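You operate a simulated robot arm through the tools that you are given. There is no shell and no other tool. Be economical: measure what you need, move in short steps, check, and stop when the job is done.

Carry out the task below with a simulated robot arm. There is one attempt and no reset: what you move stays moved.

TASK
Stand the 7.5% remnant bobbin from the top of the green wiring bench beside the resin cup with a black band. It goes on the side that lies toward x +0.7, y +0.7 (a direction in the base frame), with about 3 cm between them.
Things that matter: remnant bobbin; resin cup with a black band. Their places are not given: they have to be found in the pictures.

It is judged by the outcome, as a careful person would: the job done as asked, and still so three seconds after it is handed in. It fails if anything else is knocked over, pushed out of place, dropped, spilled or broken.

THE ROBOT
A 7-joint arm with a two-finger parallel gripper, fixed in place. Base frame: the origin is at the foot of the arm, x ahead of it, y to its left, z up; the work surface is at about z = 0. Lengths are in mm, angles in degrees, forces in N, time in s.
With the tool pointing down near the work surface it reaches from about 240 to 620 mm from the base axis. Its first joint turns from -66.0 to 66.0 degrees. Payload 2.6 kg.
Tool frame: the origin (TCP) lies between the finger pads and is the grasp point; the fingertips stand 30 mm ahead of it; z points along the fingers, y is the line along which they close. The gripper opens to 94 mm. The fingers are 28 mm wide and 10 mm thick; the gripper's body (50 by 96 mm) begins 55 mm behind the TCP.
Orientation is that of the tool frame in the base frame, as [roll, pitch, yaw] about the fixed x, y, z axes, in that order (R = Rz(yaw) Ry(pitch) Rx(roll)). With the fingers straight down and closing along the base's y, the tool's x points along the base's -x, its y along +y and its z along -z.

THE INTERFACE
- The arm moves only by the tool nudge_tool. Its argument "increments" is a list of rows, each a list of 7 numbers: the shift along the tool's x, y, z in m, then the turn, a rotation vector about the tool's x, y, z in rad, then the gripper command, from -1 (fully open) to 1 (shut), values between in proportion. In form: [[dx, dy, dz, rx, ry, rz, fingers], ...]. A call has 1 to 20 rows; each row is the pose to reach, as a shift and turn from the pose commanded when the call began, along the tool's axes at that moment. A row lasts 0.2 s, in which the tool goes at most 50 mm and 8.6 degrees; a call with a longer step from one row to the next is refused whole, and so is a gripper value outside its range. A pose out of reach is approached as far as the arm can. The call stops where the force on the tool passes 40 N (or 10 N more than at its start, if that is more) or the arm is blocked; 0.2 s more then pass. The fingers move at their own pace (about 72 mm/s each) and stop on an object; they squeeze with about 29 N. The grip force told is the motor's: it shows also when the fingers shut on nothing. Time passes only in rows, and 0.2 s behind the last, so rows that repeat a pose let the fingers close. It gives the time, the measured TCP pose, the force on the tool (base axes), the opening and the grip force at its end, in the units of the frame above (readings bear some noise).
- Cameras (640 x 400 px; columns grow to the right, rows downward): "scene" is fixed at [35.1, 430.9, 564.7]; the picture's right is [-0.78, -0.62, 0.00], its down [-0.35, 0.44, -0.82] and it looks along [0.51, -0.64, -0.57] (base axes); focal length 372 px, centre (320, 200). "wrist" rides on the gripper at [-37, 0, -58] in the tool frame; the picture's right is [0.00, -1.00, 0.00], its down [0.97, 0.00, -0.24] and it looks along [0.24, 0.00, 0.97] (tool axes); focal length 218 px, centre (320, 200).
- snapshot(camera): a new picture of that camera. No time passes.
- measure_at(camera, pixels): for up to 12 pixels [column, row] of the newest picture of that camera ("zoom" is the newest enlarged one), the place [x, y, z] in the base frame of the surface seen there, good to about 3 mm. No time passes.
- zoom(camera, box): a new picture of the part [left, top, right, bottom] of that camera's present view, enlarged. No time passes.
- sign_off(): hands the job in; it is judged then, once.

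Work in short steps. Measure before you move; look again where a grasp or a placing could have gone wrong, and mend it. You have 60 turns and 16 pictures in all, the two below and enlarged ones among them. Open the gripper and draw the arm clear of the work before you hand the job in, unless the task says otherwise; then end with one line.

The tools are called as name(argument=value, ...) on one line, values as JSON. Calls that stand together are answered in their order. nudge_tool: Moves the arm, as the interface text tells. Its arguments: {"type":"object","properties":{"increments":{"type":"array","items":{"type":"array","items":{"type":"number"}}}},"required":["increments"]} The other tools are called the same way: snapshot (camera) takes a picture; measure_at (camera, pixels) gives the place of the surface under pixels of a picture; zoom (camera, box) takes an enlarged picture of a part of a camera's view; sign_off () hands the job in.

At the start:

```text
clock: 0.0
position: [304.3, -153.5, 247.4]
tcp_rot: [179.9, 0.1, -179.9]
wrist_force: [0.0, -0.5, 0.0]
gripper_width: 94.2
finger_force: 0.0
```

scene: 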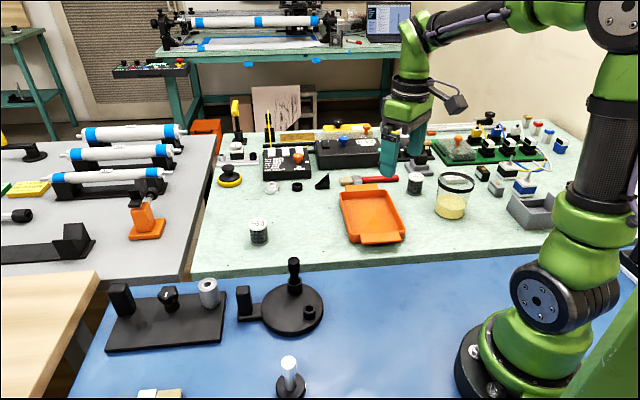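
wrist: 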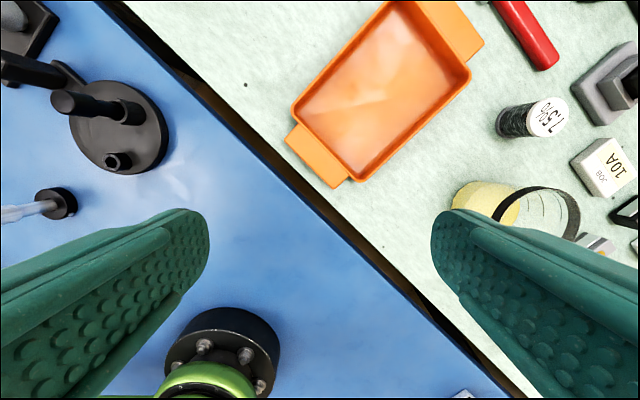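

The wrist view shows a bobbin labelled "7.5%" at about (530,118) and a banded cup at (515,205). A second bobbin is in the scene view at (258,231), so I zoom in to tell them apart.

zoom(camera="scene", box=[380, 140, 540, 240])

zoom(camera="scene", box=[200, 160, 360, 260])

measure_at(camera="scene", pixels=[[416, 176], [415, 187], [415, 194], [455, 178], [452, 205], [450, 217], [437, 195], [470, 195], [258, 222], [405, 215], [390, 178], [500, 190]])

measure_at(camera="wrist", pixels=[[548, 117], [512, 122], [470, 210], [548, 205], [580, 215], [605, 165], [600, 85], [450, 160], [540, 60], [580, 240], [530, 190], [460, 100]])

```text
4.00 times, centred on (460, 190) of scene
```

zoom: 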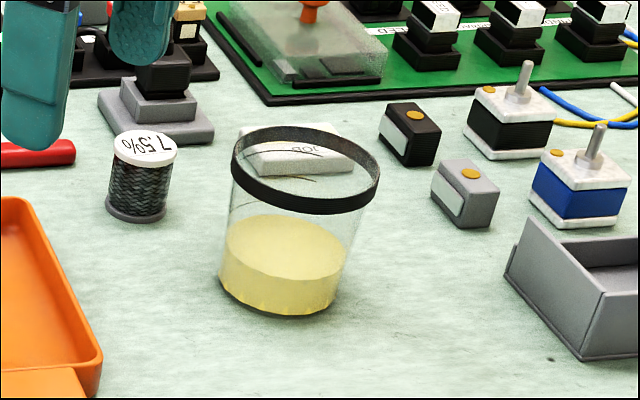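

```text
4.00 times, centred on (280, 210) of scene
```

zoom: 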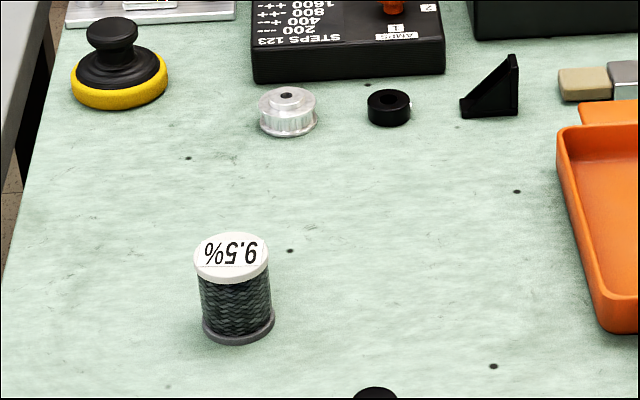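

```text
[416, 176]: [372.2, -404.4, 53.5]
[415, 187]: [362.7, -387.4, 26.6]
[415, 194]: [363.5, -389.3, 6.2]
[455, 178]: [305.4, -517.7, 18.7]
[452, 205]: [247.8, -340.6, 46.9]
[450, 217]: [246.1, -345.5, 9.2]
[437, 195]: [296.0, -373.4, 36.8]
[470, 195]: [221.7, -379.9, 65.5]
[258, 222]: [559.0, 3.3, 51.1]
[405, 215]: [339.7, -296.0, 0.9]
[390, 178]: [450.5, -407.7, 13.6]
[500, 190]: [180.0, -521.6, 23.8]
```

```text
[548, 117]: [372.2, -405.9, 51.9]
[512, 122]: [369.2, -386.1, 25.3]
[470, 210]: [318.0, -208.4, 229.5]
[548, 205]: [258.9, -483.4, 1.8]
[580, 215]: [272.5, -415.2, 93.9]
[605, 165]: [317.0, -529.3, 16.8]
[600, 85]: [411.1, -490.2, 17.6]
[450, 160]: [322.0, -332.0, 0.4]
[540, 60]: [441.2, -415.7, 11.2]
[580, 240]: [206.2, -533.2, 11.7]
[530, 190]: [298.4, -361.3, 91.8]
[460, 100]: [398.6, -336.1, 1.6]
```

The 7.5% bobbin is the one near (370,-403). The other one reads 9.5%. Next I measure the cup's rim and base, the bobbin's edges and the tray.

measure_at(camera="scene", pixels=[[439, 183], [474, 186], [447, 191], [456, 192], [465, 191], [436, 207], [443, 216], [455, 218], [462, 211], [402, 237], [404, 228], [365, 238]])

measure_at(camera="wrist", pixels=[[530, 120], [566, 115], [546, 98], [552, 136], [500, 123], [495, 212], [515, 190], [550, 189], [575, 205], [468, 75], [350, 180], [365, 160]])

measure_at(camera="scene", pixels=[[409, 176], [423, 176], [416, 173], [416, 180], [407, 193], [422, 193], [424, 170], [435, 172], [392, 181], [403, 210], [425, 205], [425, 225]])

```text
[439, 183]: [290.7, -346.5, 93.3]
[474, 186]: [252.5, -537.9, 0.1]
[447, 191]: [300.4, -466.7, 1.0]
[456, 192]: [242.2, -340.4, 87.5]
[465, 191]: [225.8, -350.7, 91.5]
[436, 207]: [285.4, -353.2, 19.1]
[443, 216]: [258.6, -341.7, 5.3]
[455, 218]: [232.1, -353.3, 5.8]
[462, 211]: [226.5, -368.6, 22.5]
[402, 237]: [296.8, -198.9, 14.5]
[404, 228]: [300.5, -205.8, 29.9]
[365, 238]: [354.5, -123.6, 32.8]
```

```text
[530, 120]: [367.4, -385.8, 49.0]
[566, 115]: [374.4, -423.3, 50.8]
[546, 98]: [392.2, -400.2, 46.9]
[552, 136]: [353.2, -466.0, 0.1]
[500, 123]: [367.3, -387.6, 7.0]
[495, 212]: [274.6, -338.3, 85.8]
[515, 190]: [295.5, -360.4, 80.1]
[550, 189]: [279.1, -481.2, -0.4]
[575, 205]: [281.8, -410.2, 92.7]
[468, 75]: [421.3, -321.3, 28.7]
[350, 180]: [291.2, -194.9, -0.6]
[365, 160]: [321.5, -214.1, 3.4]
```

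```text
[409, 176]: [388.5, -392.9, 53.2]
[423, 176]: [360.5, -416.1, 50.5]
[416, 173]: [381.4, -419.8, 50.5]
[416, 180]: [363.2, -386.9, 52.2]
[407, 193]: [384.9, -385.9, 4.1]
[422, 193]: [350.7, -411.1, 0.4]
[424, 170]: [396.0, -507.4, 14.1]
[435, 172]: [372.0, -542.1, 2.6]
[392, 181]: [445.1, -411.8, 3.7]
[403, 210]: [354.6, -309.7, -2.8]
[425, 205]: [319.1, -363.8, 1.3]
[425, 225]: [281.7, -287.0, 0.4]
```

The bobbin's centre is about (372,-405), with radius about 19 and height about 52. The cup's centre is about (260,-376), with rim radius about 41 and height 94. That puts the target at about (322,-314). I move above the bobbin and yaw to -135, which makes the fingers close along the tangent to the cup and keeps the camera on the far side.

nudge_tool(increments=[[-0.0085, -0.0314, 0.0072, 0, 0, -0.0982, -0.4], [-0.0169, -0.0629, 0.0144, 0, 0, -0.1963, -0.4], [-0.0254, -0.0943, 0.0215, 0, 0, -0.2945, -0.4], [-0.0339, -0.1258, 0.0287, 0, 0, -0.3927, -0.4], [-0.0423, -0.1572, 0.0359, 0, 0, -0.4909, -0.4], [-0.0508, -0.1886, 0.0431, 0, 0, -0.589, -0.4], [-0.0592, -0.2201, 0.0502, 0, 0, -0.6872, -0.4], [-0.0677, -0.2515, 0.0574, 0, 0, -0.7854, -0.4], [-0.0677, -0.2515, 0.0574, 0, 0, -0.7854, -0.4]])

snapshot(camera="wrist")

```text
clock: 2.0
position: [373.2, -407.5, 189.3]
tcp_rot: [-179.9, 0.0, -134.9]
wrist_force: [-0.1, 0.0, -1.3]
gripper_width: 65.9
finger_force: 0.0
```

```text
11 pictures are left
```

wrist: 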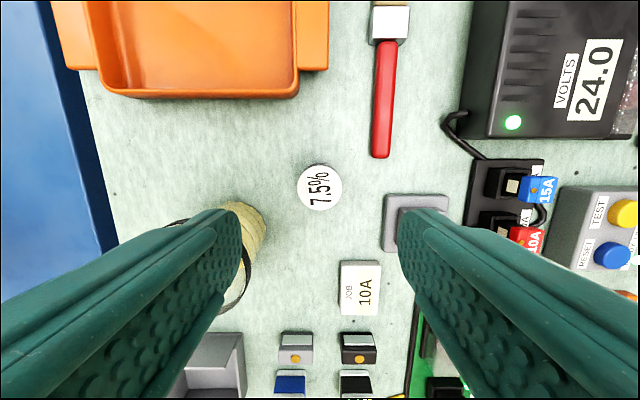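

The bobbin cap is at (320,187), centred between the fingers. I measure its edges and the neighbouring objects before going down.

measure_at(camera="wrist", pixels=[[320, 187], [301, 187], [338, 187], [320, 168], [320, 206], [387, 200], [387, 248], [340, 265], [380, 155], [215, 98], [298, 95], [255, 220]])

```text
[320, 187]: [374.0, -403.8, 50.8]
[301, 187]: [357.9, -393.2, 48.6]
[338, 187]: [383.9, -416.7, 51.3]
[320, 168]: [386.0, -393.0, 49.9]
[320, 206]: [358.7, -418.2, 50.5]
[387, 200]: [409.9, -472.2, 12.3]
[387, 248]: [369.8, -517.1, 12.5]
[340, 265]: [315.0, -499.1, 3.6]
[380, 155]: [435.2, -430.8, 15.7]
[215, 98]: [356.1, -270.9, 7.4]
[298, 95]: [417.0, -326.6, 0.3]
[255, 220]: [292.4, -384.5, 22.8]
```

The bobbin's centre is about (372,-405). I shift 2.4 mm in tool y, go down to z≈37 and then close.

nudge_tool(increments=[[-0.001, 0.0024, 0.03, 0, 0, 0, -0.4], [-0.001, 0.0024, 0.06, 0, 0, 0, -0.4], [-0.001, 0.0024, 0.09, 0, 0, 0, -0.4], [-0.001, 0.0024, 0.115, 0, 0, 0, -0.4], [-0.001, 0.0024, 0.135, 0, 0, 0, -0.4], [-0.001, 0.0024, 0.152, 0, 0, 0, -0.4], [-0.001, 0.0024, 0.152, 0, 0, 0, -0.4]])

nudge_tool(increments=[[0, 0, 0, 0, 0, 0, 1], [0, 0, 0, 0, 0, 0, 1], [0, 0, 0, 0, 0, 0, 1], [0, 0, 0, 0, 0, 0, 1]])

```text
clock: 3.6
position: [373.0, -403.1, 37.3]
tcp_rot: [-180.0, 0.0, -135.0]
wrist_force: [-0.4, -0.5, 1.4]
gripper_width: 65.8
finger_force: 0.1
```

```text
clock: 4.6
position: [372.7, -403.0, 37.9]
tcp_rot: [180.0, 0.0, -135.0]
wrist_force: [0.4, 0.1, -0.3]
gripper_width: 42.3
finger_force: 29.1
```

It's gripped at 42 mm, so the bobbin's radius is about 21. I lift 80 mm and carry it above (323,-313).

nudge_tool(increments=[[0, 0, -0.02, 0, 0, 0, 1], [0, 0, -0.05, 0, 0, 0, 1], [0, 0, -0.08, 0, 0, 0, 1], [-0.006, 0.02, -0.08, 0, 0, 0, 1], [-0.012, 0.04, -0.08, 0, 0, 0, 1], [-0.018, 0.06, -0.08, 0, 0, 0, 1], [-0.024, 0.08, -0.08, 0, 0, 0, 1], [-0.0285, 0.0988, -0.08, 0, 0, 0, 1], [-0.0285, 0.0988, -0.08, 0, 0, 0, 1]])

snapshot(camera="wrist")

snapshot(camera="scene")

```text
clock: 6.6
position: [321.2, -311.8, 118.8]
tcp_rot: [-180.0, 0.0, -134.9]
wrist_force: [-0.3, 0.1, -0.8]
gripper_width: 42.4
finger_force: 28.9
```

```text
10 pictures are left
```

wrist: 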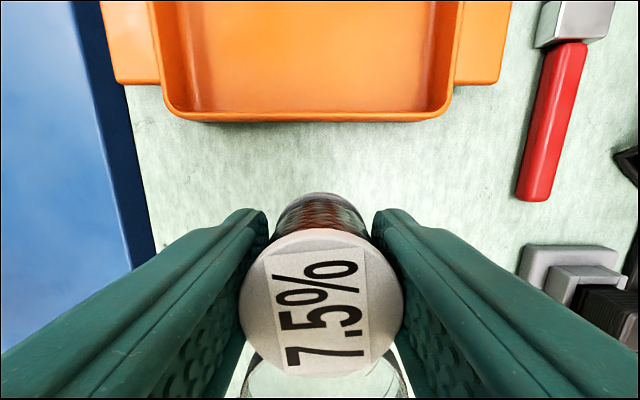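

```text
9 pictures are left
```

scene: 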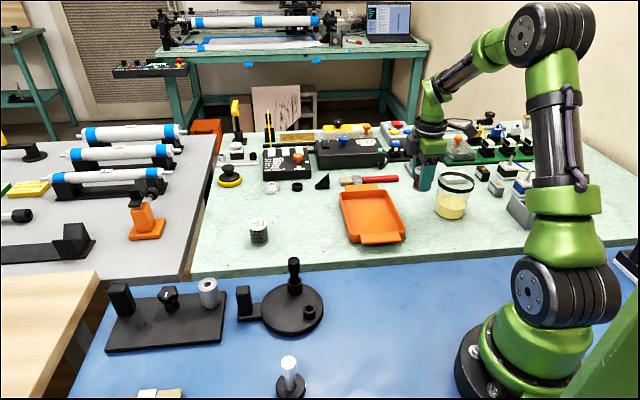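

The bobbin hangs straight, and the cup appears directly behind it in the wrist view at about (322,380). I lower it gently.

nudge_tool(increments=[[0, 0, 0.025, 0, 0, 0, 1], [0, 0, 0.05, 0, 0, 0, 1], [0, 0, 0.065, 0, 0, 0, 1], [0, 0, 0.073, 0, 0, 0, 1], [0, 0, 0.077, 0, 0, 0, 1], [0, 0, 0.079, 0, 0, 0, 1], [0, 0, 0.0805, 0, 0, 0, 1], [0, 0, 0.0805, 0, 0, 0, 1]])

zoom(camera="scene", box=[370, 150, 530, 250])

```text
clock: 8.4
position: [320.4, -313.2, 37.5]
tcp_rot: [-180.0, 0.1, -134.9]
wrist_force: [-1.5, -0.6, 4.4]
gripper_width: 42.1
finger_force: 28.5
```

```text
4.00 times, centred on (450, 200) of scene
```

zoom: 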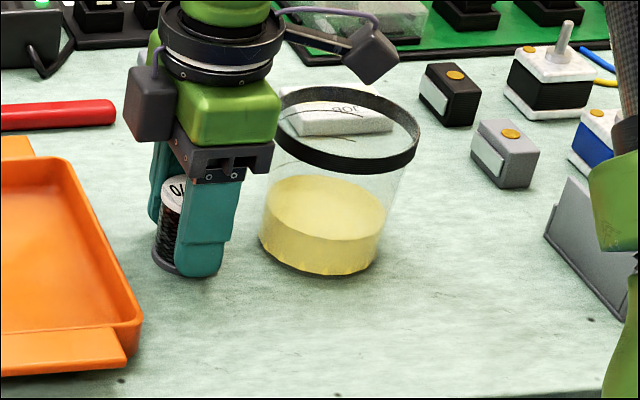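

An upward force of about 4 N shows the bobbin is standing on the bench. I open the fingers partway and withdraw straight up.

nudge_tool(increments=[[0, 0, 0, 0, 0, 0, 0], [0, 0, 0, 0, 0, 0, -0.3], [0, 0, 0, 0, 0, 0, -0.4], [0, 0, 0, 0, 0, 0, -0.4]])

nudge_tool(increments=[[0, 0, -0.015, 0, 0, 0, -0.4], [0, 0, -0.04, 0, 0, 0, -0.4], [0, 0, -0.07, 0, 0, 0, -0.4], [0, 0, -0.1, 0, 0, 0, -0.4], [0, 0, -0.14, 0, 0, 0, -0.4], [0, 0, -0.18, 0, 0, 0, -0.4], [0, 0, -0.18, 0, 0, 0, -0.4]])

snapshot(camera="wrist")

zoom(camera="scene", box=[370, 150, 530, 250])

```text
clock: 9.4
position: [321.2, -313.1, 38.1]
tcp_rot: [-179.9, -0.1, -135.0]
wrist_force: [-0.4, 0.0, -0.8]
gripper_width: 65.8
finger_force: 0.1
```

```text
clock: 11.0
position: [321.0, -311.6, 216.7]
tcp_rot: [-180.0, 0.0, -135.1]
wrist_force: [0.0, -0.4, -0.1]
gripper_width: 65.6
finger_force: 0.0
```

```text
7 pictures are left
```

wrist: 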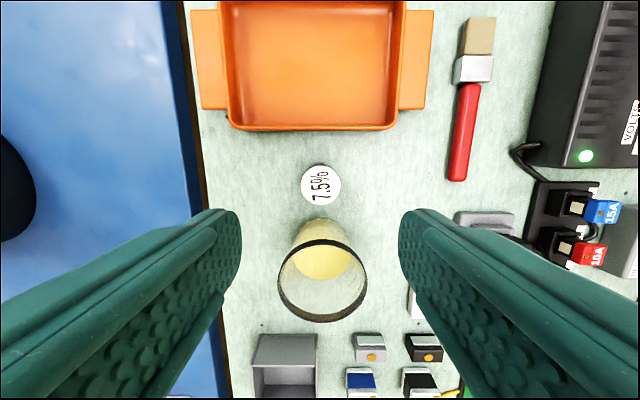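

```text
4.00 times, centred on (450, 200) of scene
```

zoom: 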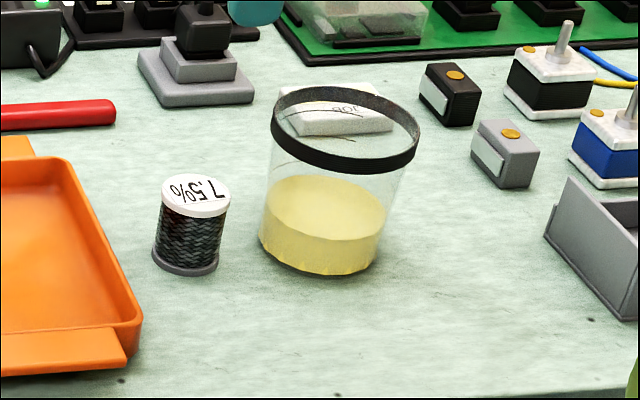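

The bobbin stands upright and the cup hasn't moved. I measure the gap and the direction.

measure_at(camera="wrist", pixels=[[302, 185], [339, 185], [320, 167], [320, 203], [320, 242], [280, 275], [364, 290], [322, 319], [350, 255], [290, 255], [320, 221], [320, 212]])

measure_at(camera="zoom", pixels=[[195, 195], [185, 272], [216, 262], [153, 252], [262, 245], [290, 266], [320, 274], [378, 258], [265, 225], [345, 165], [300, 155], [410, 150]])

```text
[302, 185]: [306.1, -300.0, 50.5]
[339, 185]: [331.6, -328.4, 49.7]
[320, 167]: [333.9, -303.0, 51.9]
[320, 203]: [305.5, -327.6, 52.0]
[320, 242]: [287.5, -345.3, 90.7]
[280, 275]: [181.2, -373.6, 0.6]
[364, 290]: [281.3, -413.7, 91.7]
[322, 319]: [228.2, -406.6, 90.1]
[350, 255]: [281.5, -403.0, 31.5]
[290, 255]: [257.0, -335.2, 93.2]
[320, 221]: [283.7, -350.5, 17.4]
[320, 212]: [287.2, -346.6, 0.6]
```

```text
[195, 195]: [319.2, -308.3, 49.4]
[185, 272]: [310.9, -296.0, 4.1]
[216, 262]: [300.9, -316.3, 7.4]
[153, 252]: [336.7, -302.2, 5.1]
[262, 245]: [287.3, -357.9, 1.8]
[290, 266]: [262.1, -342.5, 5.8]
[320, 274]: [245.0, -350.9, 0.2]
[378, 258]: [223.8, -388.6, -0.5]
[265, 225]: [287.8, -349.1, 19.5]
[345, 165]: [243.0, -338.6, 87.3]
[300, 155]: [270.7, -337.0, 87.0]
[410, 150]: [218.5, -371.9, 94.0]
```

The bobbin's centre is (319.5,-315) and the cup's is (258,-376), so the offset is along (+0.7,+0.7). The gap is about 24–31 mm, from rim to base. I open the fingers fully and move the arm further clear.

nudge_tool(increments=[[-0.02, 0.02, -0.02, 0, 0, 0, -1], [-0.04, 0.04, -0.03, 0, 0, 0, -1], [-0.06, 0.06, -0.03, 0, 0, 0, -1], [-0.06, 0.06, -0.03, 0, 0, 0, -1]])

snapshot(camera="scene")

```text
clock: 12.0
position: [318.8, -230.3, 247.8]
tcp_rot: [179.9, -0.1, -134.9]
wrist_force: [-0.4, 1.3, 0.0]
gripper_width: 94.1
finger_force: 0.0
```

```text
5 pictures are left
```

scene: 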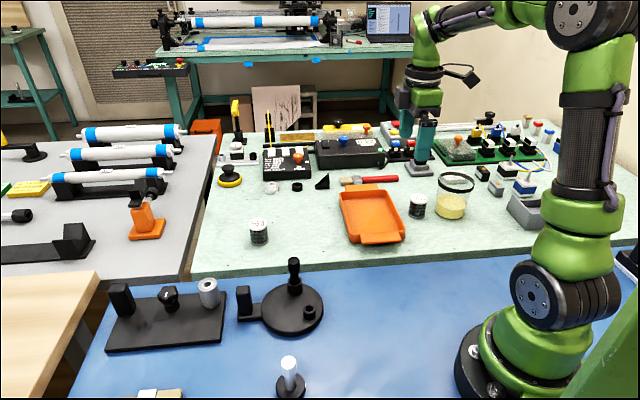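

The bobbin is standing in place, nothing else has moved, and the arm is clear, so I hand the job in.

sign_off()

```text
The job is handed in.
```

The 7.5% remnant bobbin stands upright beside the black-banded resin cup, on its (+0.7, +0.7) side, with a gap of about 3 cm (roughly 24 mm at the cup's rim and 31 mm at its base).
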